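You operate a simulated robot arm through the tools that you are given. There is no shell and no other tool.

You run a simulated robot arm. Do the job below in one go: nothing can be reset, and whatever is moved stays where it is left.

JOB
On the yard page, make up road three from the buffers: TANK, FLAT, GRAIN, BRAKE.

The check looks at the end state, three seconds after you hand in, the way a careful person would. Anything else that was tipped, shoved, dropped, spilled or broken makes it a failure.

ROBOT AND FRAMES
A 6-joint arm with a fingered hand, fixed in place. Base frame: the origin is at the foot of the arm, x ahead of it, y to its left, z up; the work surface is at about z = 0.74. Readings come in m, degrees, newtons and seconds.
With the tool pointing down near the work surface it reaches from about 0.34 to 0.9 m from the base axis. Its first joint turns from -166.0 to 166.0 degrees. Payload 5 kg.
Tool frame: the origin (TCP) lies between the finger pads and is the grasp point; the fingertips stand 0.036 m ahead of it; z points along the fingers, y is the line along which they close. Largest opening 0.12 m; the body of the gripper starts 0.042 m behind the TCP. The gripper is a hand of 4 fingers: y runs from the thumb to the fingers, the wrist lies at [-0.019, -0.123, -0.211] in the tool frame, and closing takes about 1.5 s.
Orientation is that of the tool frame in the base frame, as a unit quaternion [w, x, y, z]. With the fingers straight down and the wrist toward the robot, the tool's x, y and z point along [0, 1, 0], [1, 0, 0] and [0, 0, -1] of the base frame.

CONTROLS
- The arm moves only by the tool play_rows. Its argument "moves" is a list of rows, each an object (a shift or turn left out is 0, a gripper value left out holds the last) with "dp": the shift along the base's x, y, z in units of 300 mm (1.0 is 300 mm), a list of three; "rot": the turn, a rotation vector about the base's x, y, z in units of 120 degrees (1.0 is 120 degrees), a list of three; "fingers": the finger opening in m, from 0 to 0.12. In form: [{"dp": [dx, dy, dz], "rot": [ax, ay, az], "fingers": fingers}, ...]. A call has 1 to 20 rows; each row is the pose to reach, as a shift and turn from the pose commanded when the call began. A call with a number of a shift or a turn outside -1 to 1 is refused whole. Each row takes 0.2 s and may step no farther than 0.05 m and 8.6 degrees from the row before; otherwise, or with a gripper value out of range, the whole call is refused. A pose out of reach is approached as far as the arm can. The call stops where the force on the tool passes 40 N (or 10 N more than at its start, if that is more) or the arm is blocked; 0.2 s more then pass. The fingers move at their own pace (about 0.045 m/s each) and stop on an object; they squeeze with about 24 N. The grip force told is the motor's: it shows also when the fingers shut on nothing. Time passes only in rows, and 0.2 s behind the last, so rows that repeat a pose let the fingers close. The reply holds the time, the measured pose of the TCP, the force on the tool along the base axes, the opening and the grip force, in the units named above and with some noise, with the torque about the TCP (base axes, N m) and any sound that the robot's microphone picked up, and new pictures: "show" is both (left out), scene, wrist or none.
- Cameras (640 x 400 px; columns grow to the right, rows downward): "scene" is fixed at [0.221, -0.6478, 1.5144]; the picture's right is [0.98, -0.18, 0.00], its down [-0.08, -0.42, -0.90] and it looks along [0.16, 0.89, -0.43] (base axes); focal length 335 px, centre (320, 200). "wrist" rides on the gripper at [0.073, -0.101, -0.142] in the tool frame; the picture's right is [-0.79, 0.29, -0.54], its down [-0.56, -0.70, 0.44] and it looks along [-0.25, 0.65, 0.71] (tool axes); focal length 280 px, centre (320, 200). There is no depth. A picture from a camera that has moved, and an enlarged one, comes with that camera's place and axes in the base frame and with its lens.
- slide_trunk(by): slides the trunk up (or, below 0, down) by that many m; the arm rides with it, the base frame stays. It gives what a move gives, with no picture.
- set_grasp(shape): the hand has 4 fingers and takes this shape, open, in about a second: jaw (thumb against the fingers, like two jaws); tri (thumb and two fingers); tip (a fingertip pinch); poke (one finger out to press); point (the index stretched); flat (the hand flat); cup (the hand cupped); fist (a fist). The gripper value then closes the fingers along that shape, each until it touches; the sizes above hold for jaw. It gives what a move gives, with no picture.
- close_up(camera, box): a new picture of the part [left, top, right, bottom] of that camera's present view, enlarged. No time passes.
- finish_job(): hands the job in; it is judged then, once.

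Nothing tells you positions but the pictures and the camera data. Unless the task says otherwise, let go and move clear before handing in.

The tools are called after "Request:" as a command line: name --argument value ..., lists and objects as JSON in quotes. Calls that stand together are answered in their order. play_rows: Moves the arm, as the interface text tells. Its arguments: {"type":"object","properties":{"moves":{"type":"array","items":{"type":"object","properties":{"dp":{"type":"array","items":{"type":"number"}},"rot":{"type":"array","items":{"type":"number"}},"fingers":{"type":"number"}}}},"show":{"type":"string","enum":["both","scene","wrist","none"]}},"required":["moves"]} The other tools are called the same way: slide_trunk (by) slides the trunk up or down; set_grasp (shape) gives the hand a shape; close_up (camera, box) takes an enlarged picture of a part of a camera's view; finish_job () hands the job in.

At the start:

```text
time: 0.0
tcp_pos: [0.6339, 0.3311, 1.0546]
tool_rot: [0.0, 0.707, 0.707, 0.0]
wrist_force: [-0.5, 0.2, 0.9]
moment: [0.0, -0.03, -0.01]
gripper_width: 0.1198
grip_force: 0.0
shape: jaw
trunk travel left (down, up): [-0.55, 0.29]
```

scene: 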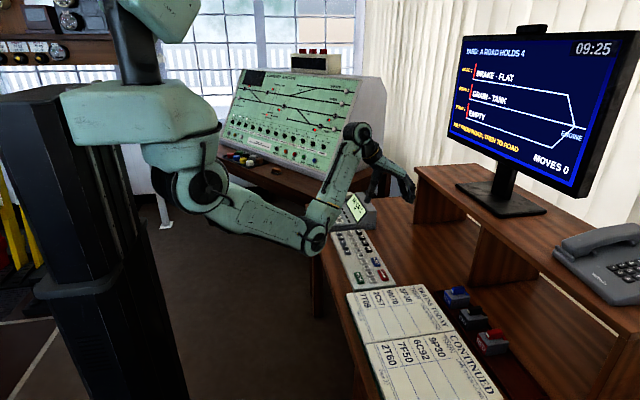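
wrist: 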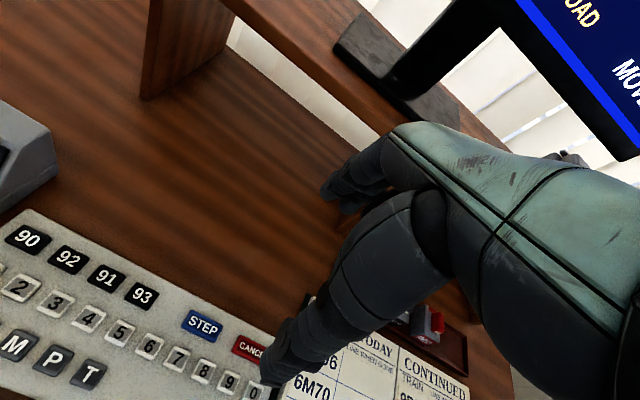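

I see a signal-box desk with a keypad panel, a yard monitor and timetable cards. I'll take close-ups of the screen and the keypad first.

Request:
close_up --camera "scene" --box '[430, 20, 640, 200]'

Request:
close_up --camera "scene" --box '[310, 180, 420, 300]'

Request:
close_up --camera "scene" --box '[340, 270, 520, 400]'

Request:
close_up --camera "wrist" --box '[0, 200, 300, 400]'

Request:
close_up --camera "scene" --box '[200, 40, 400, 200]'

```text
2.22 times, centred on (535, 110) of scene
camera zoom: at [0.221, -0.6478, 1.5144], right [0.98, -0.18, 0.0], down [-0.08, -0.42, -0.9], along [0.16, 0.89, -0.43], focal length 744 px, centre (-158, 400)
```

zoom: 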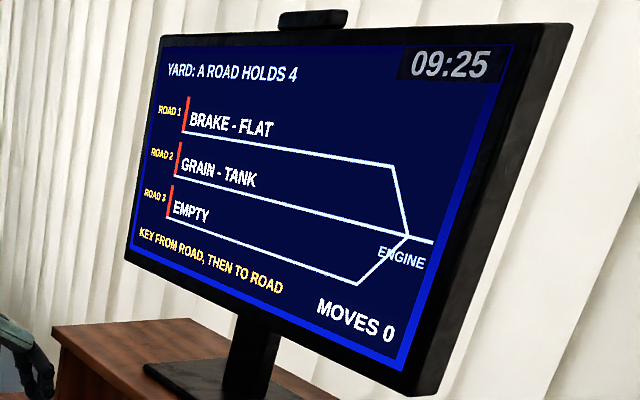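

```text
3.33 times, centred on (365, 240) of scene
camera zoom: at [0.221, -0.6478, 1.5144], right [0.98, -0.18, 0.0], down [-0.08, -0.42, -0.9], along [0.16, 0.89, -0.43], focal length 1116 px, centre (170, 67)
```

zoom: 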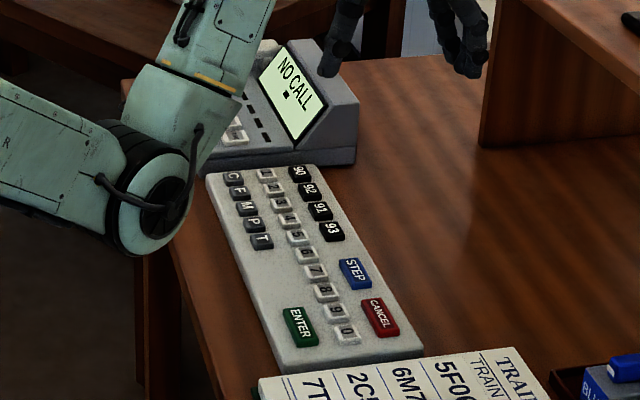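

```text
3.08 times, centred on (430, 335) of scene
camera zoom: at [0.221, -0.6478, 1.5144], right [0.98, -0.18, 0.0], down [-0.08, -0.42, -0.9], along [0.16, 0.89, -0.43], focal length 1030 px, centre (-18, -215)
```

zoom: 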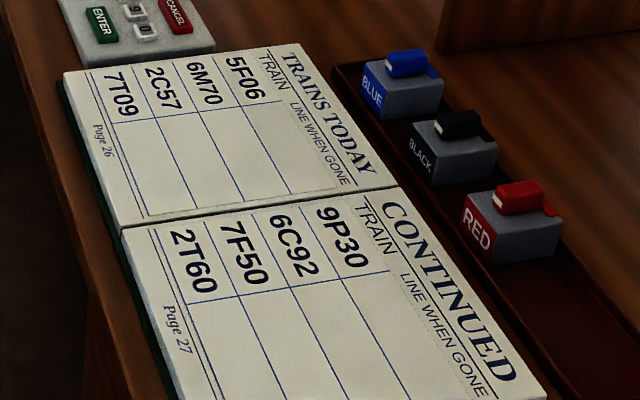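

```text
2.00 times, centred on (150, 300) of wrist
camera zoom: at [0.5336, 0.4023, 1.1968], right [0.29, -0.79, 0.54], down [-0.7, -0.56, -0.44], along [0.65, -0.25, -0.71], focal length 561 px, centre (660, 0)
```

zoom: 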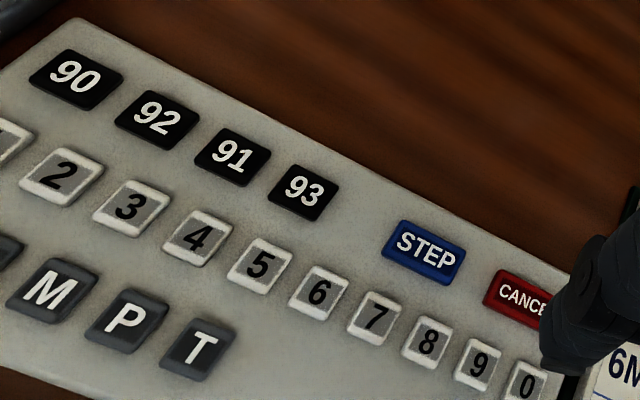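

```text
2.50 times, centred on (300, 120) of scene
camera zoom: at [0.221, -0.6478, 1.5144], right [0.98, -0.18, 0.0], down [-0.08, -0.42, -0.9], along [0.16, 0.89, -0.43], focal length 837 px, centre (370, 400)
```

zoom: 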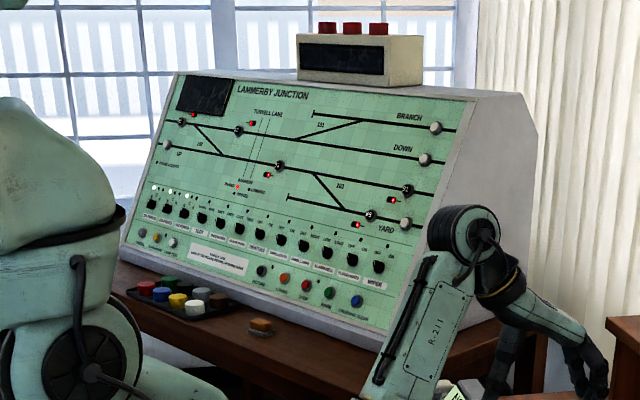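

The yard screen reads BRAKE-FLAT on road 1 and GRAIN-TANK on road 2, with the buffers at the left and road 3 empty. The plan is 2→3, 1→3, 2→3, 1→3 on the digit keys, which I put at x≈0.57 and y≈0.45–0.56. I'll set the poke shape now and look at where the fingertip sits.

Request:
set_grasp --shape "poke"

Request:
play_rows --moves '[{"dp": [0, 0, 0]}]' --show "both"

```text
time: 0.9
tcp_pos: [0.6335, 0.3308, 1.0541]
tool_rot: [0.001, 0.707, 0.707, 0.0]
wrist_force: [-0.2, -0.3, -0.4]
moment: [-0.01, -0.01, -0.01]
gripper_width: 0.0
grip_force: 0.0
shape: poke
trunk travel left (down, up): [-0.55, 0.29]
```

```text
time: 1.3
tcp_pos: [0.632, 0.3306, 1.055]
tool_rot: [0.0, 0.707, 0.707, 0.0]
wrist_force: [0.1, 1.1, 0.4]
moment: [-0.01, -0.02, 0.0]
gripper_width: 0.0
grip_force: 0.1
shape: poke
trunk travel left (down, up): [-0.55, 0.29]
camera wrist: at [0.5336, 0.4023, 1.1968], right [0.29, -0.79, 0.54], down [-0.7, -0.56, -0.44], along [0.65, -0.25, -0.71], focal length 280 px, centre (320, 200)
```

scene: 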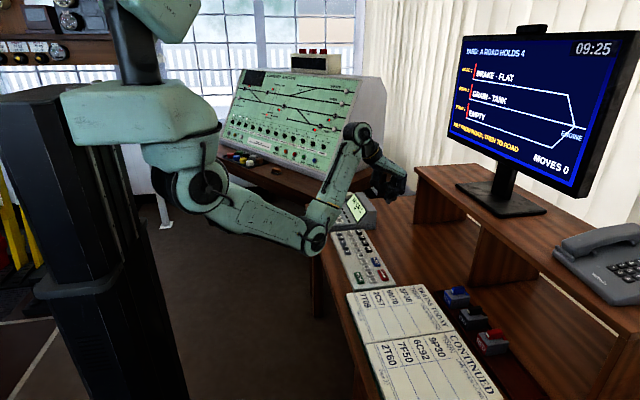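
wrist: 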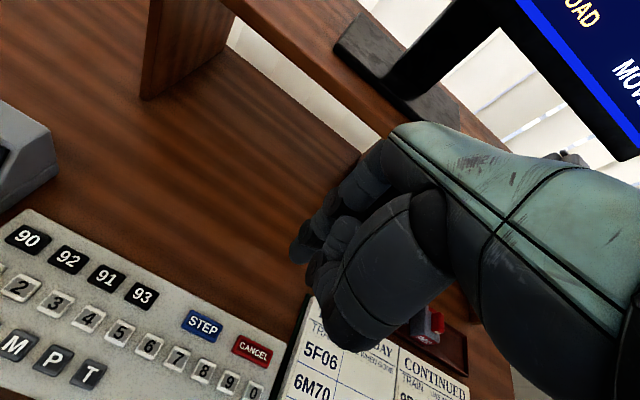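

Request:
close_up --camera "scene" --box '[330, 110, 430, 220]'

Request:
close_up --camera "wrist" --box '[270, 120, 470, 370]'

```text
3.64 times, centred on (380, 165) of scene
camera zoom: at [0.221, -0.6478, 1.5144], right [0.98, -0.18, 0.0], down [-0.08, -0.42, -0.9], along [0.16, 0.89, -0.43], focal length 1217 px, centre (102, 327)
```

zoom: 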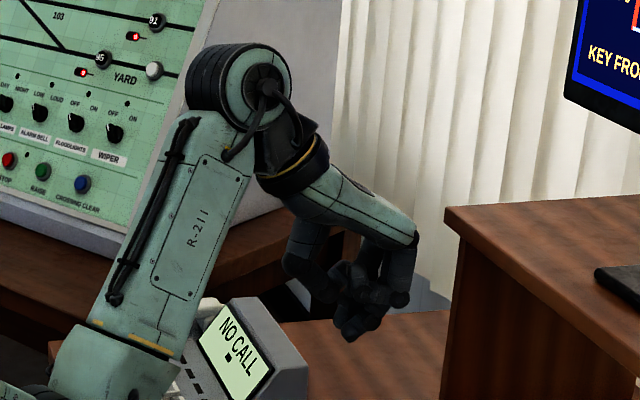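

```text
1.60 times, centred on (370, 245) of wrist
camera zoom: at [0.5336, 0.4023, 1.1968], right [0.29, -0.79, 0.54], down [-0.7, -0.56, -0.44], along [0.65, -0.25, -0.71], focal length 449 px, centre (240, 128)
```

zoom: 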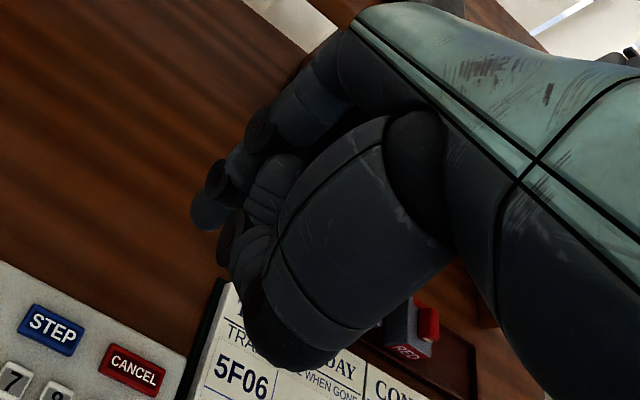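

The poke fingertip looks to be nearly under the TCP, about 4–5 cm below it. I'll move above key 3 at a safe height and refine from there.

Request:
play_rows --moves '[{"dp": [-0.038, 0.084, -0.04]}, {"dp": [-0.077, 0.169, -0.1]}, {"dp": [-0.115, 0.253, -0.19]}, {"dp": [-0.153, 0.337, -0.29]}, {"dp": [-0.192, 0.42, -0.4]}, {"dp": [-0.23, 0.506, -0.515]}, {"dp": [-0.23, 0.506, -0.515]}]' --show "both"

```text
time: 2.9
tcp_pos: [0.5619, 0.4805, 0.8985]
tool_rot: [0.0, 0.708, 0.706, -0.001]
wrist_force: [-0.2, 0.0, -0.6]
moment: [-0.01, 0.04, -0.01]
gripper_width: 0.0
grip_force: 0.1
shape: poke
trunk travel left (down, up): [-0.55, 0.29]
camera wrist: at [0.4632, 0.5524, 1.0415], right [0.29, -0.79, 0.54], down [-0.7, -0.56, -0.44], along [0.65, -0.25, -0.71], focal length 280 px, centre (320, 200)
```

scene: 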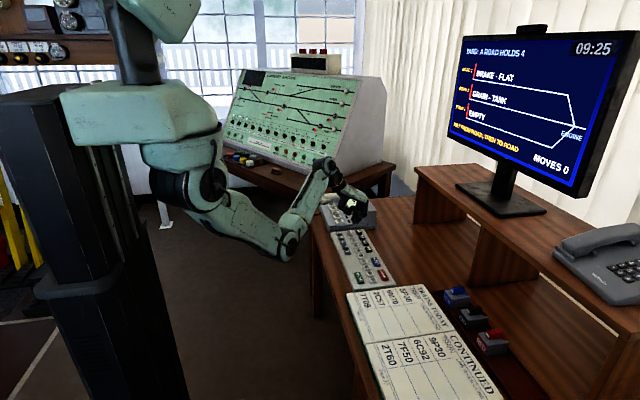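
wrist: 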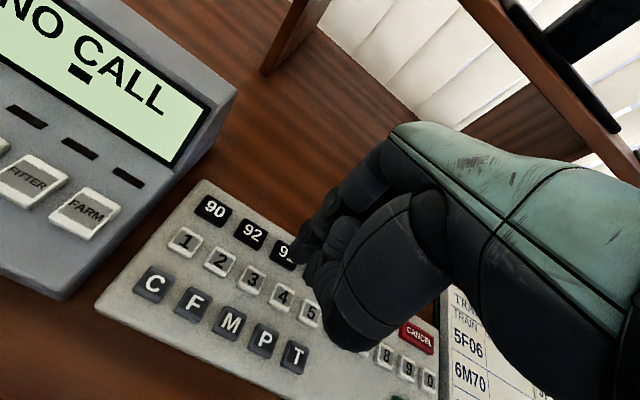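

Request:
close_up --camera "scene" --box '[310, 150, 400, 240]'

Request:
close_up --camera "wrist" --box '[120, 170, 400, 370]'

```text
4.44 times, centred on (355, 195) of scene
camera zoom: at [0.221, -0.6478, 1.5144], right [0.98, -0.18, 0.0], down [-0.08, -0.42, -0.9], along [0.16, 0.89, -0.43], focal length 1488 px, centre (164, 222)
```

zoom: 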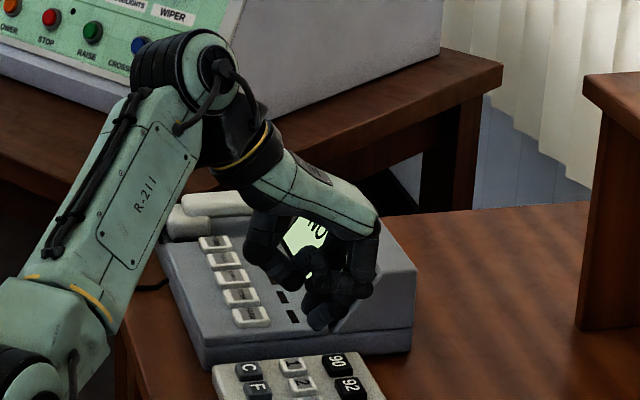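

```text
2.00 times, centred on (260, 270) of wrist
camera zoom: at [0.4632, 0.5524, 1.0415], right [0.29, -0.79, 0.54], down [-0.7, -0.56, -0.44], along [0.65, -0.25, -0.71], focal length 561 px, centre (440, 60)
```

zoom: 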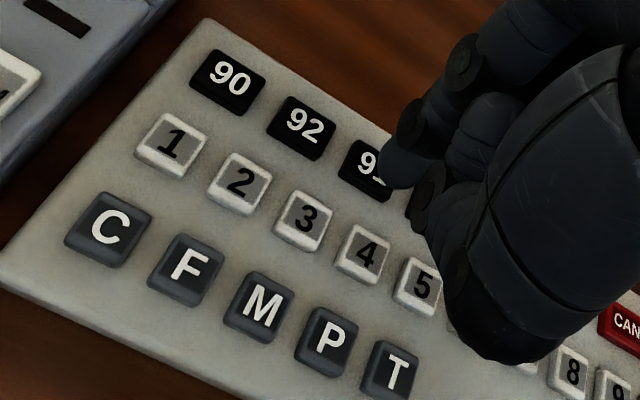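

The digit keys are at x≈0.570 with a pitch of about 37 mm (1: y 0.565, 2: 0.528, 3: 0.491), and their tops are near z≈0.77. The fingertip is about 46 mm below the TCP. I'll bring it about 3 cm above key 2 and check.

Request:
play_rows --moves '[{"dp": [0.007, 0.066, -0.03]}, {"dp": [0.0137, 0.1327, -0.09]}, {"dp": [0.0137, 0.1327, -0.16]}, {"dp": [0.0137, 0.1327, -0.16]}]' --show "both"

Request:
close_up --camera "scene" --box '[310, 160, 400, 250]'

Request:
close_up --camera "wrist" --box '[150, 170, 430, 370]'

```text
time: 3.9
tcp_pos: [0.568, 0.5203, 0.8514]
tool_rot: [0.0, 0.707, 0.707, 0.0]
wrist_force: [0.2, 0.3, 0.1]
moment: [0.04, 0.0, 0.01]
gripper_width: 0.0002
grip_force: 0.1
shape: poke
trunk travel left (down, up): [-0.55, 0.29]
camera wrist: at [0.4678, 0.5924, 0.994], right [0.29, -0.79, 0.54], down [-0.7, -0.56, -0.44], along [0.65, -0.25, -0.71], focal length 280 px, centre (320, 200)
```

scene: 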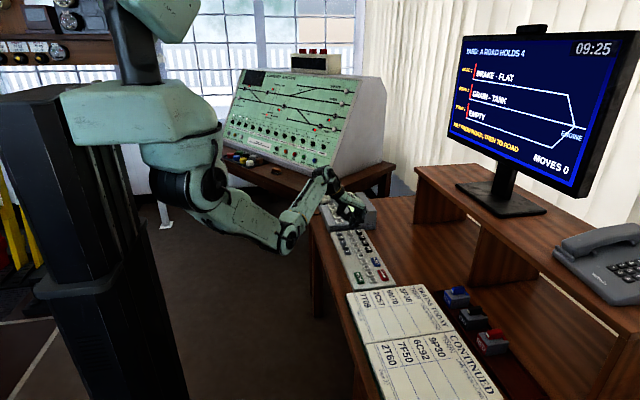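
wrist: 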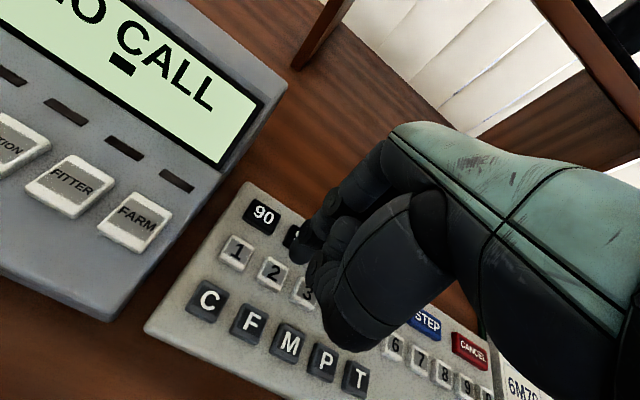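

```text
4.44 times, centred on (355, 205) of scene
camera zoom: at [0.221, -0.6478, 1.5144], right [0.98, -0.18, 0.0], down [-0.08, -0.42, -0.9], along [0.16, 0.89, -0.43], focal length 1488 px, centre (164, 178)
```

zoom: 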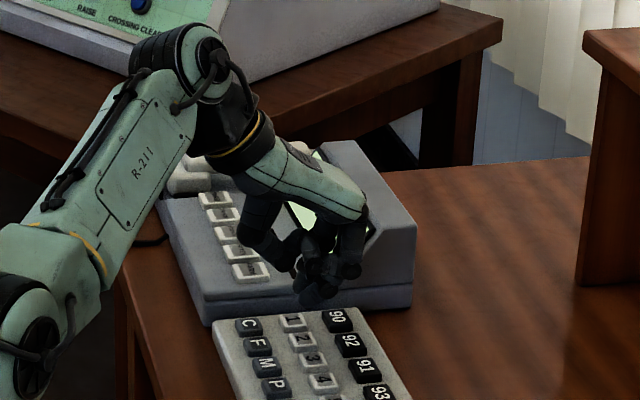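

```text
2.00 times, centred on (290, 270) of wrist
camera zoom: at [0.4678, 0.5924, 0.994], right [0.29, -0.79, 0.54], down [-0.7, -0.56, -0.44], along [0.65, -0.25, -0.71], focal length 561 px, centre (380, 60)
```

zoom: 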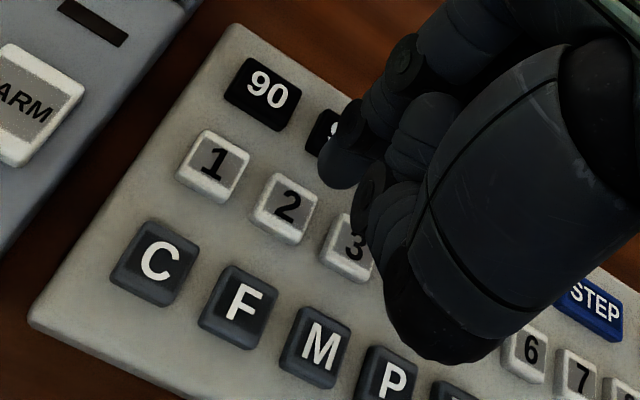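

The tip is hovering over key 2, within about 5 mm of its centre and 3 cm up. I'll nudge it slightly and go 2 cm lower for another look.

Request:
play_rows --moves '[{"dp": [-0.01, 0.01, -0.03]}, {"dp": [-0.01, 0.01, -0.0667]}, {"dp": [-0.01, 0.01, -0.0667]}]' --show "none"

Request:
close_up --camera "scene" --box '[320, 190, 390, 250]'

Request:
close_up --camera "wrist" --box '[200, 180, 400, 330]'

```text
time: 4.7
tcp_pos: [0.5636, 0.5244, 0.8324]
tool_rot: [0.0, 0.707, 0.707, -0.001]
wrist_force: [0.3, 0.0, -0.3]
moment: [0.01, 0.01, 0.01]
gripper_width: 0.0
grip_force: 0.0
shape: poke
trunk travel left (down, up): [-0.55, 0.29]
```

```text
6.67 times, centred on (355, 220) of scene
camera zoom: at [0.221, -0.6478, 1.5144], right [0.98, -0.18, 0.0], down [-0.08, -0.42, -0.9], along [0.16, 0.89, -0.43], focal length 2232 px, centre (87, 67)
```

zoom: 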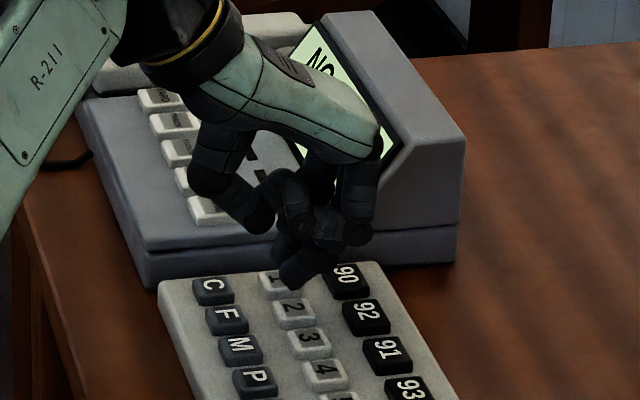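

```text
2.67 times, centred on (300, 255) of wrist
camera zoom: at [0.4642, 0.5959, 0.9742], right [0.29, -0.79, 0.54], down [-0.7, -0.56, -0.44], along [0.65, -0.25, -0.71], focal length 748 px, centre (373, 53)
```

zoom: 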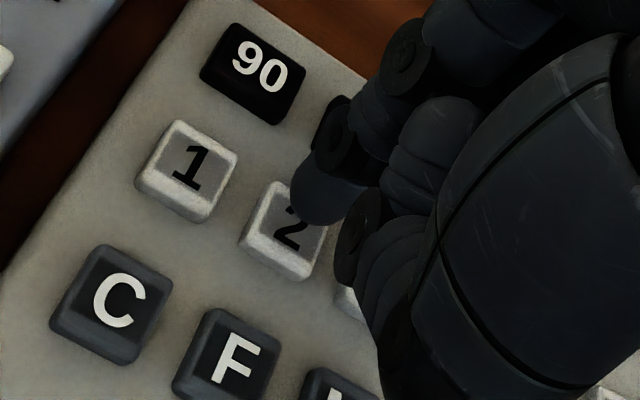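

The tip is just over key 2, with about 12–15 mm still to go. I'll come down gently and watch the force.

Request:
play_rows --moves '[{"dp": [-0.01, 0, -0.01]}, {"dp": [-0.01, 0, -0.02]}, {"dp": [-0.01, 0, -0.03]}, {"dp": [-0.01, 0, -0.035]}, {"dp": [-0.01, 0, -0.035]}]' --show "none"

Request:
close_up --camera "wrist" --box '[200, 180, 400, 330]'

Request:
close_up --camera "scene" --box '[320, 190, 390, 250]'

```text
time: 5.9
tcp_pos: [0.5621, 0.5245, 0.8218]
tool_rot: [0.0, 0.707, 0.707, 0.0]
wrist_force: [0.0, 0.0, -0.2]
moment: [0.02, 0.02, -0.01]
gripper_width: 0.0002
grip_force: 0.1
shape: poke
trunk travel left (down, up): [-0.55, 0.29]
```

```text
2.67 times, centred on (300, 255) of wrist
camera zoom: at [0.4618, 0.5965, 0.964], right [0.29, -0.79, 0.54], down [-0.7, -0.56, -0.44], along [0.65, -0.25, -0.71], focal length 748 px, centre (373, 53)
```

zoom: 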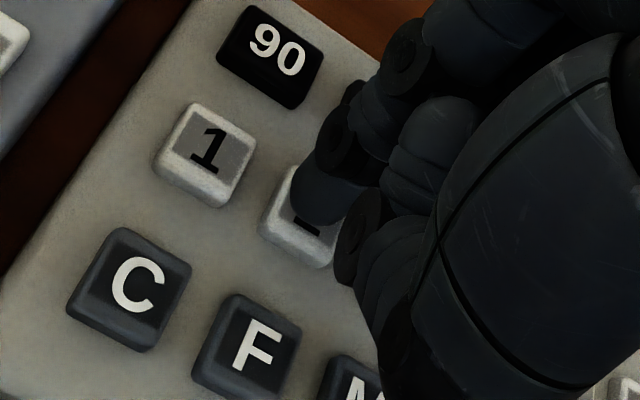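

```text
6.67 times, centred on (355, 220) of scene
camera zoom: at [0.221, -0.6478, 1.5144], right [0.98, -0.18, 0.0], down [-0.08, -0.42, -0.9], along [0.16, 0.89, -0.43], focal length 2232 px, centre (87, 67)
```

zoom: 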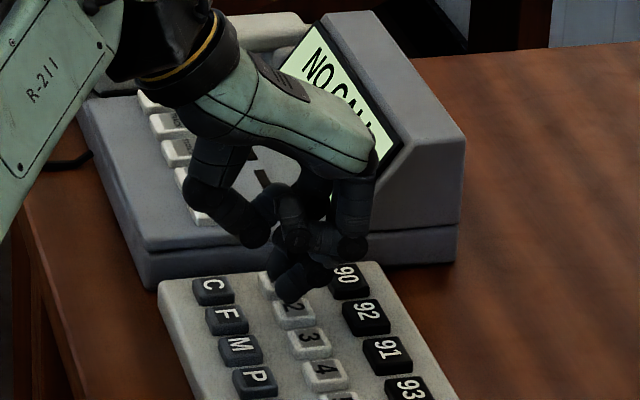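

The tip is a few mm above key 2 and well centred. I'll press in small steps.

Request:
play_rows --moves '[{"dp": [0, 0, -0.006]}, {"dp": [0, 0, -0.012]}, {"dp": [0, 0, -0.018]}, {"dp": [0, 0, -0.022]}, {"dp": [0, 0, -0.022]}]' --show "none"

Request:
close_up --camera "scene" --box '[430, 20, 640, 200]'

Request:
close_up --camera "wrist" --box '[200, 180, 400, 330]'

```text
time: 7.1
tcp_pos: [0.5623, 0.5241, 0.8147]
tool_rot: [0.0, 0.708, 0.707, 0.0]
wrist_force: [0.2, 0.8, 0.3]
moment: [0.03, -0.01, 0.0]
gripper_width: 0.0
grip_force: 0.0
shape: poke
trunk travel left (down, up): [-0.55, 0.29]
```

```text
2.22 times, centred on (535, 110) of scene
camera zoom: at [0.221, -0.6478, 1.5144], right [0.98, -0.18, 0.0], down [-0.08, -0.42, -0.9], along [0.16, 0.89, -0.43], focal length 744 px, centre (-158, 400)
```

zoom: 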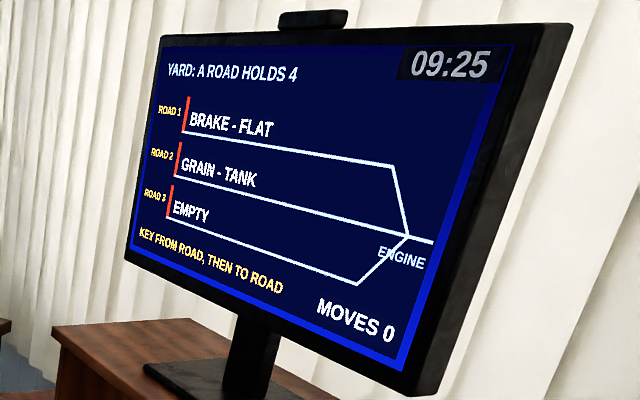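

```text
2.67 times, centred on (300, 255) of wrist
camera zoom: at [0.4625, 0.5967, 0.9569], right [0.29, -0.79, 0.54], down [-0.7, -0.56, -0.44], along [0.65, -0.25, -0.71], focal length 748 px, centre (373, 53)
```

zoom: 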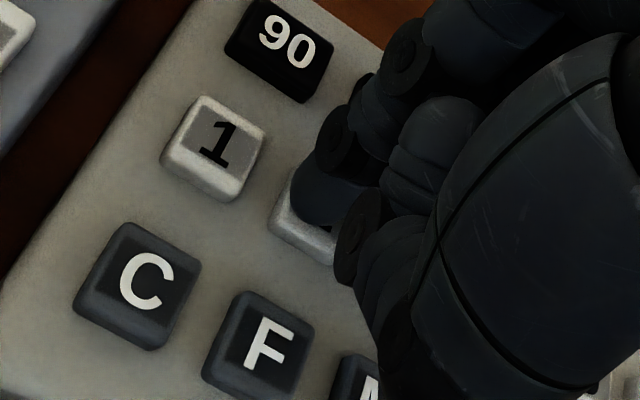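

There's no contact yet, so I'll carry on down in small steps.

Request:
play_rows --moves '[{"dp": [0, 0, -0.005]}, {"dp": [0, 0, -0.01]}, {"dp": [0, 0, -0.01]}]' --show "none"

Request:
close_up --camera "scene" --box '[430, 20, 640, 200]'

Request:
close_up --camera "scene" --box '[320, 190, 390, 250]'

```text
time: 7.9
tcp_pos: [0.5617, 0.5259, 0.8109]
tool_rot: [0.0, 0.707, 0.707, 0.0]
wrist_force: [-0.4, -0.5, 1.0]
moment: [-0.04, -0.01, -0.02]
gripper_width: 0.0
grip_force: 0.1
shape: poke
trunk travel left (down, up): [-0.55, 0.29]
```

```text
2.22 times, centred on (535, 110) of scene
camera zoom: at [0.221, -0.6478, 1.5144], right [0.98, -0.18, 0.0], down [-0.08, -0.42, -0.9], along [0.16, 0.89, -0.43], focal length 744 px, centre (-158, 400)
```

zoom: 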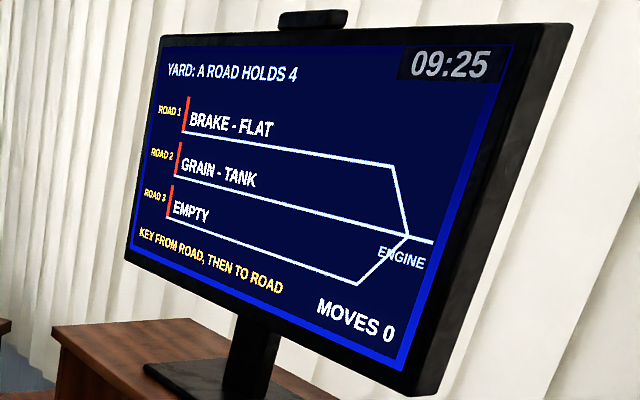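

```text
6.67 times, centred on (355, 220) of scene
camera zoom: at [0.221, -0.6478, 1.5144], right [0.98, -0.18, 0.0], down [-0.08, -0.42, -0.9], along [0.16, 0.89, -0.43], focal length 2232 px, centre (87, 67)
```

zoom: 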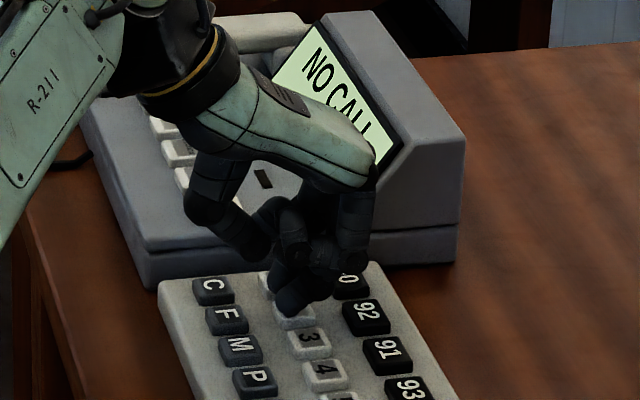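

The tip now seems to be touching key 2. I'll press 1–2 mm more and check the screen.

Request:
play_rows --moves '[{"dp": [0, 0, -0.005]}, {"dp": [0, 0, -0.008]}, {"dp": [0, 0, -0.008]}]' --show "none"

Request:
close_up --camera "scene" --box '[430, 20, 640, 200]'

```text
time: 8.7
tcp_pos: [0.5618, 0.5255, 0.8091]
tool_rot: [0.0, 0.707, 0.708, 0.0]
wrist_force: [-0.4, -0.3, -0.3]
moment: [-0.01, 0.0, 0.02]
gripper_width: 0.0
grip_force: 0.2
shape: poke
trunk travel left (down, up): [-0.55, 0.29]
```

```text
2.22 times, centred on (535, 110) of scene
camera zoom: at [0.221, -0.6478, 1.5144], right [0.98, -0.18, 0.0], down [-0.08, -0.42, -0.9], along [0.16, 0.89, -0.43], focal length 744 px, centre (-158, 400)
```

zoom: 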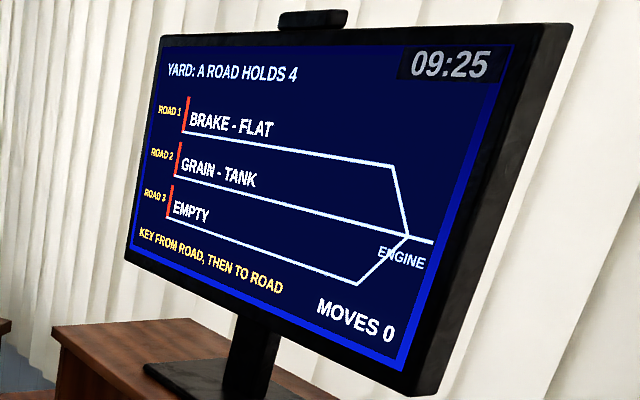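

Request:
play_rows --moves '[{"dp": [0, 0, -0.005]}, {"dp": [0, 0, -0.01]}, {"dp": [0, 0, -0.01]}]' --show "none"

Request:
close_up --camera "scene" --box '[430, 20, 640, 200]'

Request:
close_up --camera "wrist" --box '[200, 180, 400, 330]'

```text
time: 9.5
tcp_pos: [0.563, 0.5255, 0.8081]
tool_rot: [-0.001, 0.707, 0.707, 0.0]
wrist_force: [-0.4, -0.5, -0.4]
moment: [0.01, 0.03, -0.02]
gripper_width: 0.0003
grip_force: 0.1
shape: poke
trunk travel left (down, up): [-0.55, 0.29]
```

```text
2.22 times, centred on (535, 110) of scene
camera zoom: at [0.221, -0.6478, 1.5144], right [0.98, -0.18, 0.0], down [-0.08, -0.42, -0.9], along [0.16, 0.89, -0.43], focal length 744 px, centre (-158, 400)
```

zoom: 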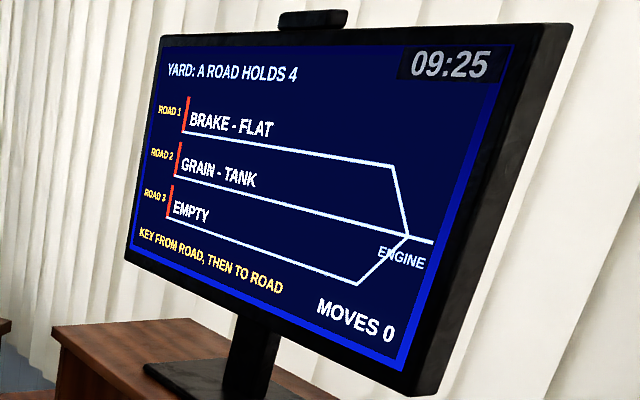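

```text
2.67 times, centred on (300, 255) of wrist
camera zoom: at [0.4625, 0.5964, 0.9487], right [0.29, -0.79, 0.54], down [-0.7, -0.56, -0.44], along [0.65, -0.25, -0.71], focal length 748 px, centre (373, 53)
```

zoom: 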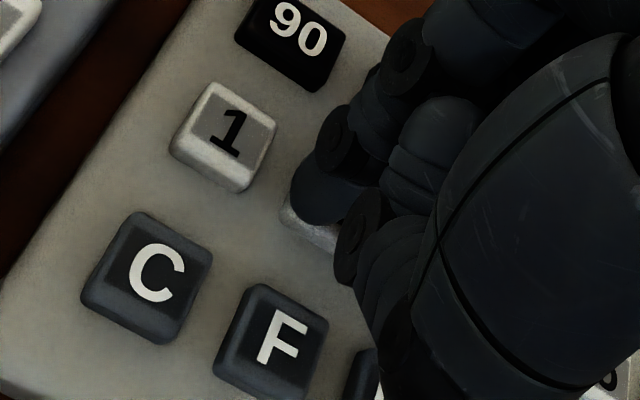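

Request:
close_up --camera "scene" --box '[335, 205, 380, 240]'

Request:
close_up --camera "wrist" --box '[260, 200, 360, 275]'

```text
11.43 times, centred on (358, 222) of scene
camera zoom: at [0.221, -0.6478, 1.5144], right [0.98, -0.18, 0.0], down [-0.08, -0.42, -0.9], along [0.16, 0.89, -0.43], focal length 3826 px, centre (-109, -57)
```

zoom: 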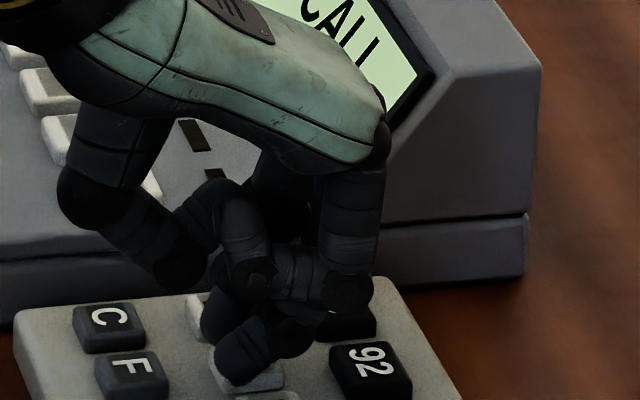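

```text
5.33 times, centred on (310, 238) of wrist
camera zoom: at [0.4625, 0.5964, 0.9487], right [0.29, -0.79, 0.54], down [-0.7, -0.56, -0.44], along [0.65, -0.25, -0.71], focal length 1495 px, centre (373, 0)
```

zoom: 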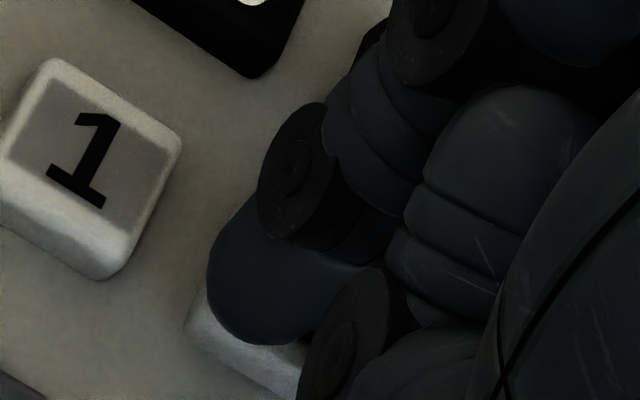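

The tip covers key 2, but I still read no force and the screen hasn't changed. I'll go on in 1 mm steps.

Request:
play_rows --moves '[{"dp": [0, 0, -0.004]}, {"dp": [0, 0, -0.008]}, {"dp": [0, 0, -0.012]}, {"dp": [0, 0, -0.012]}]' --show "none"

Request:
close_up --camera "scene" --box '[430, 20, 640, 200]'

Request:
close_up --camera "wrist" --box '[230, 190, 350, 280]'

```text
time: 10.5
tcp_pos: [0.5643, 0.5253, 0.804]
tool_rot: [0.0, 0.707, 0.707, 0.0]
wrist_force: [-0.2, -1.5, 3.2]
moment: [-0.07, 0.01, -0.01]
gripper_width: 0.0
grip_force: 0.0
shape: poke
trunk travel left (down, up): [-0.55, 0.29]
heard: click
```

```text
2.22 times, centred on (535, 110) of scene
camera zoom: at [0.221, -0.6478, 1.5144], right [0.98, -0.18, 0.0], down [-0.08, -0.42, -0.9], along [0.16, 0.89, -0.43], focal length 744 px, centre (-158, 400)
```

zoom: 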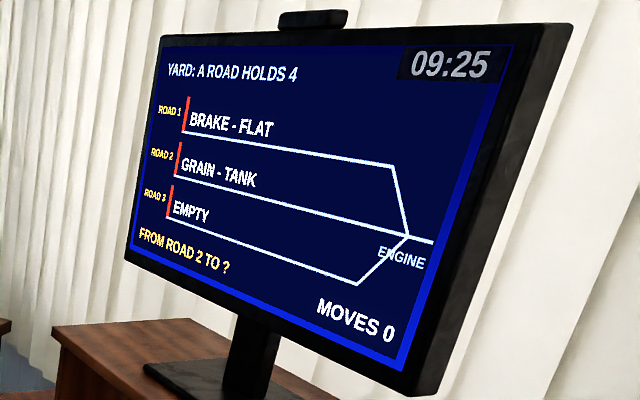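

```text
4.44 times, centred on (290, 235) of wrist
camera zoom: at [0.4629, 0.5971, 0.9456], right [0.29, -0.79, 0.54], down [-0.7, -0.56, -0.44], along [0.65, -0.25, -0.71], focal length 1246 px, centre (453, 44)
```

zoom: 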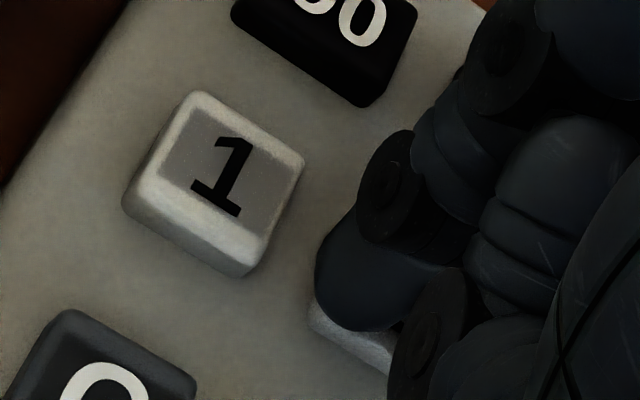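

The click registered and the screen now says FROM ROAD 2 TO ?. Next I'll lift and hover over key 3, and check the alignment before pressing.

Request:
play_rows --moves '[{"dp": [0, 0, 0.04]}, {"dp": [0, 0, 0.07]}, {"dp": [0, -0.06, 0.07]}, {"dp": [0, -0.122, 0.07]}, {"dp": [0, -0.122, 0.05]}, {"dp": [0, -0.122, 0.05]}]' --show "none"

Request:
close_up --camera "wrist" --box '[200, 180, 400, 330]'

Request:
close_up --camera "scene" --box '[320, 190, 390, 250]'

Request:
close_up --camera "scene" --box '[430, 20, 640, 200]'

```text
time: 11.9
tcp_pos: [0.5632, 0.4878, 0.8183]
tool_rot: [-0.001, 0.708, 0.707, 0.001]
wrist_force: [-1.2, 0.5, 0.0]
moment: [-0.01, 0.0, -0.02]
gripper_width: 0.0001
grip_force: 0.0
shape: poke
trunk travel left (down, up): [-0.55, 0.29]
```

```text
2.67 times, centred on (300, 255) of wrist
camera zoom: at [0.463, 0.5608, 0.9597], right [0.29, -0.79, 0.54], down [-0.7, -0.56, -0.44], along [0.65, -0.25, -0.71], focal length 748 px, centre (373, 53)
```

zoom: 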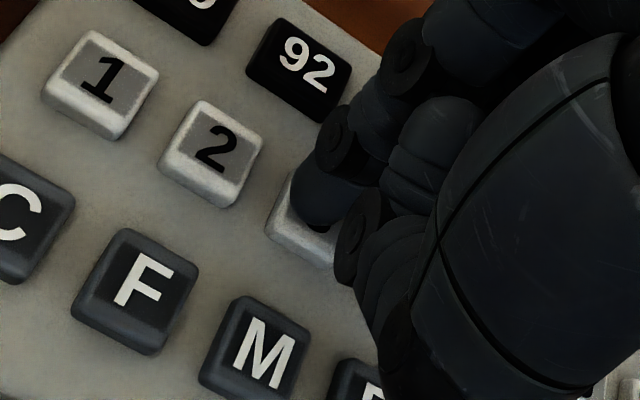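

```text
6.67 times, centred on (355, 220) of scene
camera zoom: at [0.221, -0.6478, 1.5144], right [0.98, -0.18, 0.0], down [-0.08, -0.42, -0.9], along [0.16, 0.89, -0.43], focal length 2232 px, centre (87, 67)
```

zoom: 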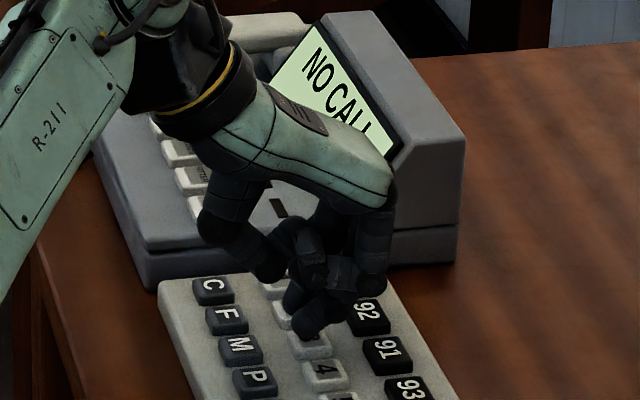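

```text
2.22 times, centred on (535, 110) of scene
camera zoom: at [0.221, -0.6478, 1.5144], right [0.98, -0.18, 0.0], down [-0.08, -0.42, -0.9], along [0.16, 0.89, -0.43], focal length 744 px, centre (-158, 400)
```

zoom: 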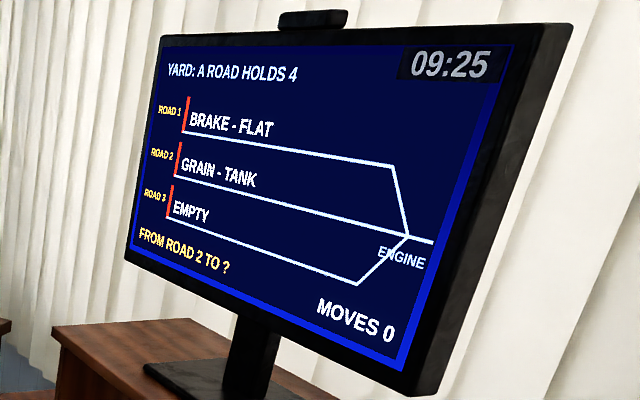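

The tip is over key 3 the same way it was over key 2, so I'll press to the same depth.

Request:
play_rows --moves '[{"dp": [0, 0, -0.02]}, {"dp": [0, 0, -0.036]}, {"dp": [0, 0, -0.043]}, {"dp": [0, 0, -0.048]}, {"dp": [0, 0, -0.051]}, {"dp": [0, 0, -0.051]}]' --show "none"

Request:
close_up --camera "scene" --box '[430, 20, 640, 200]'

```text
time: 13.3
tcp_pos: [0.5635, 0.4887, 0.8026]
tool_rot: [0.0, 0.707, 0.707, 0.001]
wrist_force: [1.8, 1.4, 6.1]
moment: [-0.03, -0.01, -0.02]
gripper_width: 0.0
grip_force: 0.0
shape: poke
trunk travel left (down, up): [-0.55, 0.29]
heard: click
```

```text
2.22 times, centred on (535, 110) of scene
camera zoom: at [0.221, -0.6478, 1.5144], right [0.98, -0.18, 0.0], down [-0.08, -0.42, -0.9], along [0.16, 0.89, -0.43], focal length 744 px, centre (-158, 400)
```

zoom: 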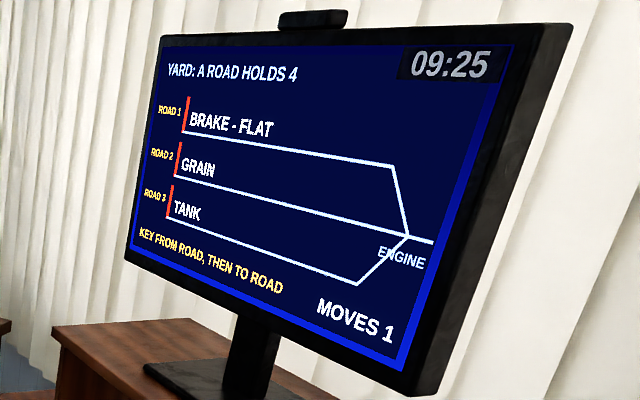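

TANK is now on road 3 and MOVES reads 1. Next is key 1: I'll lift, move over in +y and check the clearance to the call box before pressing.

Request:
play_rows --moves '[{"dp": [0, 0, 0.04]}, {"dp": [0, 0, 0.09]}, {"dp": [0, 0.06, 0.1]}, {"dp": [0, 0.125, 0.1]}, {"dp": [0, 0.19, 0.1]}, {"dp": [0, 0.246, 0.1]}, {"dp": [0, 0.246, 0.06]}, {"dp": [0, 0.246, 0.06]}]' --show "none"

Request:
close_up --camera "wrist" --box '[200, 180, 400, 330]'

Request:
close_up --camera "scene" --box '[320, 190, 390, 250]'

Request:
close_up --camera "scene" --box '[430, 20, 640, 200]'

```text
time: 15.1
tcp_pos: [0.5629, 0.563, 0.8201]
tool_rot: [-0.001, 0.707, 0.707, 0.0]
wrist_force: [0.4, 0.2, 0.2]
moment: [0.02, -0.03, 0.0]
gripper_width: 0.0001
grip_force: 0.0
shape: poke
trunk travel left (down, up): [-0.55, 0.29]
```

```text
2.67 times, centred on (300, 255) of wrist
camera zoom: at [0.4636, 0.6341, 0.9628], right [0.29, -0.79, 0.54], down [-0.7, -0.56, -0.44], along [0.65, -0.25, -0.71], focal length 748 px, centre (373, 53)
```

zoom: 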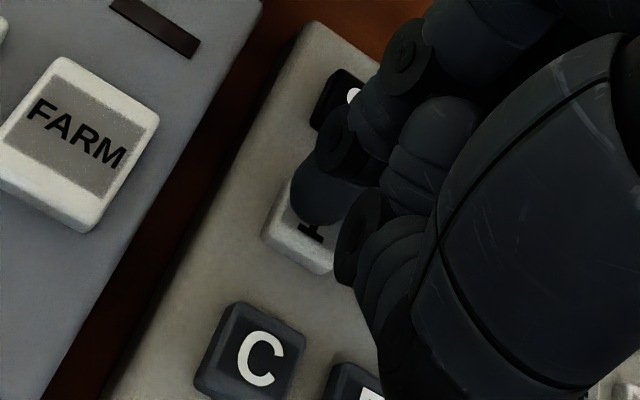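

```text
6.67 times, centred on (355, 220) of scene
camera zoom: at [0.221, -0.6478, 1.5144], right [0.98, -0.18, 0.0], down [-0.08, -0.42, -0.9], along [0.16, 0.89, -0.43], focal length 2232 px, centre (87, 67)
```

zoom: 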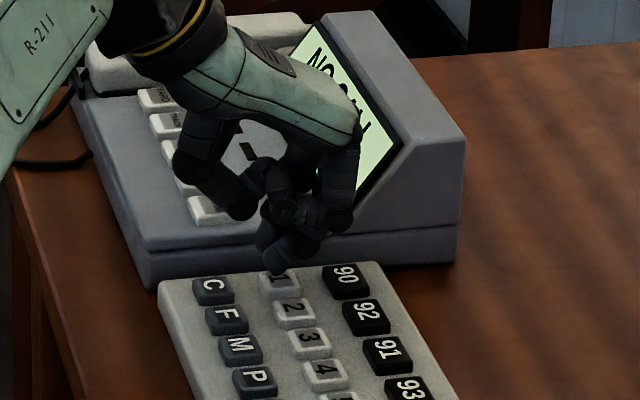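

```text
2.22 times, centred on (535, 110) of scene
camera zoom: at [0.221, -0.6478, 1.5144], right [0.98, -0.18, 0.0], down [-0.08, -0.42, -0.9], along [0.16, 0.89, -0.43], focal length 744 px, centre (-158, 400)
```

zoom: 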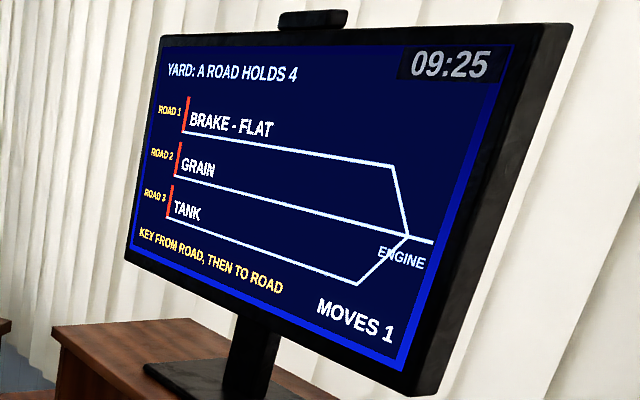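

The tip is over key 1, clear of the call box. I'll press it now.

Request:
play_rows --moves '[{"dp": [0, 0, -0.025]}, {"dp": [0, 0, -0.045]}, {"dp": [0, 0, -0.053]}, {"dp": [0, 0, -0.058]}, {"dp": [0, 0, -0.061]}, {"dp": [0, 0, -0.061]}]' --show "none"

Request:
close_up --camera "scene" --box '[430, 20, 640, 200]'

Request:
close_up --camera "scene" --box '[320, 190, 390, 250]'

```text
time: 16.5
tcp_pos: [0.5626, 0.5613, 0.803]
tool_rot: [0.0, 0.707, 0.707, 0.0]
wrist_force: [0.5, 1.3, 4.1]
moment: [-0.02, 0.0, -0.02]
gripper_width: 0.0
grip_force: 0.0
shape: poke
trunk travel left (down, up): [-0.55, 0.29]
heard: click
```

```text
2.22 times, centred on (535, 110) of scene
camera zoom: at [0.221, -0.6478, 1.5144], right [0.98, -0.18, 0.0], down [-0.08, -0.42, -0.9], along [0.16, 0.89, -0.43], focal length 744 px, centre (-158, 400)
```

zoom: 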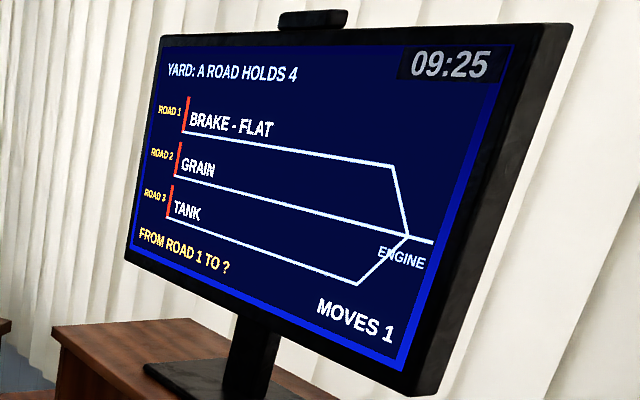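

```text
6.67 times, centred on (355, 220) of scene
camera zoom: at [0.221, -0.6478, 1.5144], right [0.98, -0.18, 0.0], down [-0.08, -0.42, -0.9], along [0.16, 0.89, -0.43], focal length 2232 px, centre (87, 67)
```

zoom: 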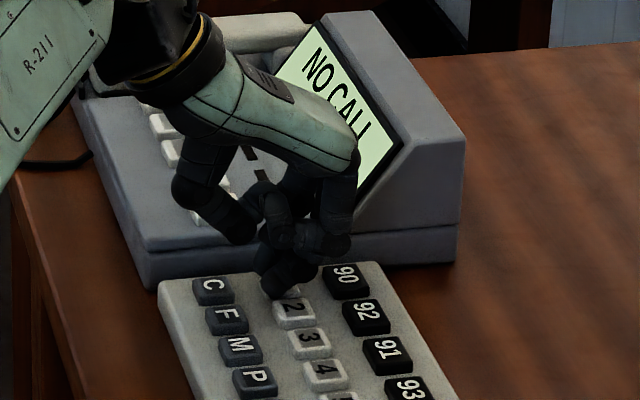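

FROM ROAD 1 TO ? is showing. Now I'll lift, go to key 3 and press it.

Request:
play_rows --moves '[{"dp": [0, 0, 0.04]}, {"dp": [0, 0, 0.09]}, {"dp": [0, -0.06, 0.1]}, {"dp": [0, -0.125, 0.1]}, {"dp": [0, -0.19, 0.1]}, {"dp": [0, -0.246, 0.1]}, {"dp": [0, -0.246, 0.06]}, {"dp": [0, -0.246, 0.036]}, {"dp": [0, -0.246, 0.016]}, {"dp": [0, -0.246, 0.008]}, {"dp": [0, -0.246, 0.003]}, {"dp": [0, -0.246, 0.0]}, {"dp": [0, -0.246, 0.0]}]' --show "none"

Request:
close_up --camera "scene" --box '[430, 20, 640, 200]'

```text
time: 19.3
tcp_pos: [0.5628, 0.4899, 0.8042]
tool_rot: [0.0, 0.707, 0.707, 0.001]
wrist_force: [0.5, -0.4, 6.1]
moment: [-0.07, -0.03, 0.0]
gripper_width: 0.0
grip_force: 0.0
shape: poke
trunk travel left (down, up): [-0.55, 0.29]
heard: click
```

```text
2.22 times, centred on (535, 110) of scene
camera zoom: at [0.221, -0.6478, 1.5144], right [0.98, -0.18, 0.0], down [-0.08, -0.42, -0.9], along [0.16, 0.89, -0.43], focal length 744 px, centre (-158, 400)
```

zoom: 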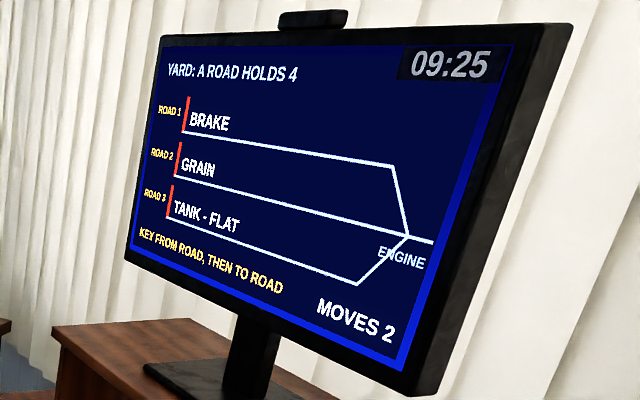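

Road 3 now reads TANK-FLAT, which is right so far. Next is key 2, one pitch in +y.

Request:
play_rows --moves '[{"dp": [0, 0, 0.04]}, {"dp": [0, 0, 0.08]}, {"dp": [0, 0.06, 0.08]}, {"dp": [0, 0.122, 0.08]}, {"dp": [0, 0.122, 0.06]}, {"dp": [0, 0.122, 0.036]}, {"dp": [0, 0.122, 0.016]}, {"dp": [0, 0.122, 0.008]}, {"dp": [0, 0.122, 0.003]}, {"dp": [0, 0.122, 0.0]}, {"dp": [0, 0.122, 0.0]}]' --show "none"

Request:
close_up --camera "scene" --box '[430, 20, 640, 200]'

```text
time: 21.7
tcp_pos: [0.5639, 0.5256, 0.8033]
tool_rot: [0.0, 0.707, 0.707, 0.001]
wrist_force: [-0.3, 0.7, 4.2]
moment: [-0.02, 0.03, 0.04]
gripper_width: 0.0
grip_force: 0.0
shape: poke
trunk travel left (down, up): [-0.55, 0.29]
heard: click
```

```text
2.22 times, centred on (535, 110) of scene
camera zoom: at [0.221, -0.6478, 1.5144], right [0.98, -0.18, 0.0], down [-0.08, -0.42, -0.9], along [0.16, 0.89, -0.43], focal length 744 px, centre (-158, 400)
```

zoom: 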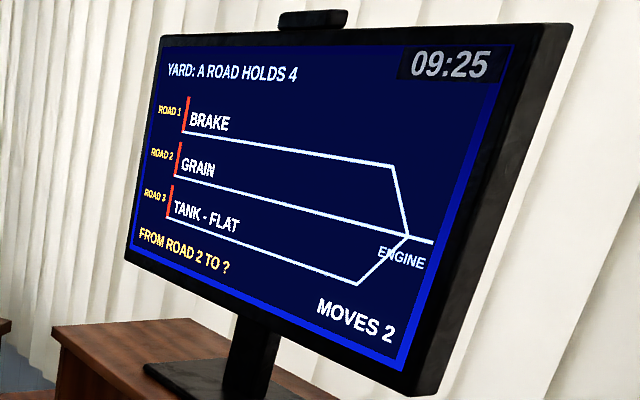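

FROM ROAD 2 TO ? is showing, so I'll press key 3.

Request:
play_rows --moves '[{"dp": [0, 0, 0.04]}, {"dp": [0, 0, 0.08]}, {"dp": [0, -0.06, 0.08]}, {"dp": [0, -0.122, 0.08]}, {"dp": [0, -0.122, 0.06]}, {"dp": [0, -0.122, 0.036]}, {"dp": [0, -0.122, 0.016]}, {"dp": [0, -0.122, 0.008]}, {"dp": [0, -0.122, 0.003]}, {"dp": [0, -0.122, 0.0]}, {"dp": [0, -0.122, 0.0]}]' --show "none"

Request:
close_up --camera "scene" --box '[430, 20, 640, 200]'

```text
time: 24.1
tcp_pos: [0.5628, 0.4889, 0.8038]
tool_rot: [-0.001, 0.707, 0.707, 0.0]
wrist_force: [1.4, -1.3, 5.2]
moment: [-0.06, -0.04, 0.02]
gripper_width: 0.0002
grip_force: 0.0
shape: poke
trunk travel left (down, up): [-0.55, 0.29]
heard: click
```

```text
2.22 times, centred on (535, 110) of scene
camera zoom: at [0.221, -0.6478, 1.5144], right [0.98, -0.18, 0.0], down [-0.08, -0.42, -0.9], along [0.16, 0.89, -0.43], focal length 744 px, centre (-158, 400)
```

zoom: 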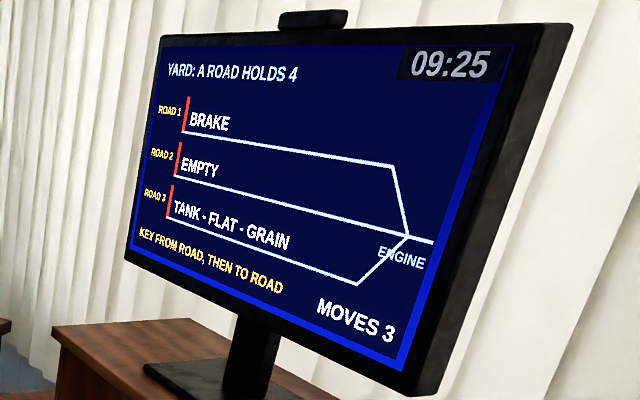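

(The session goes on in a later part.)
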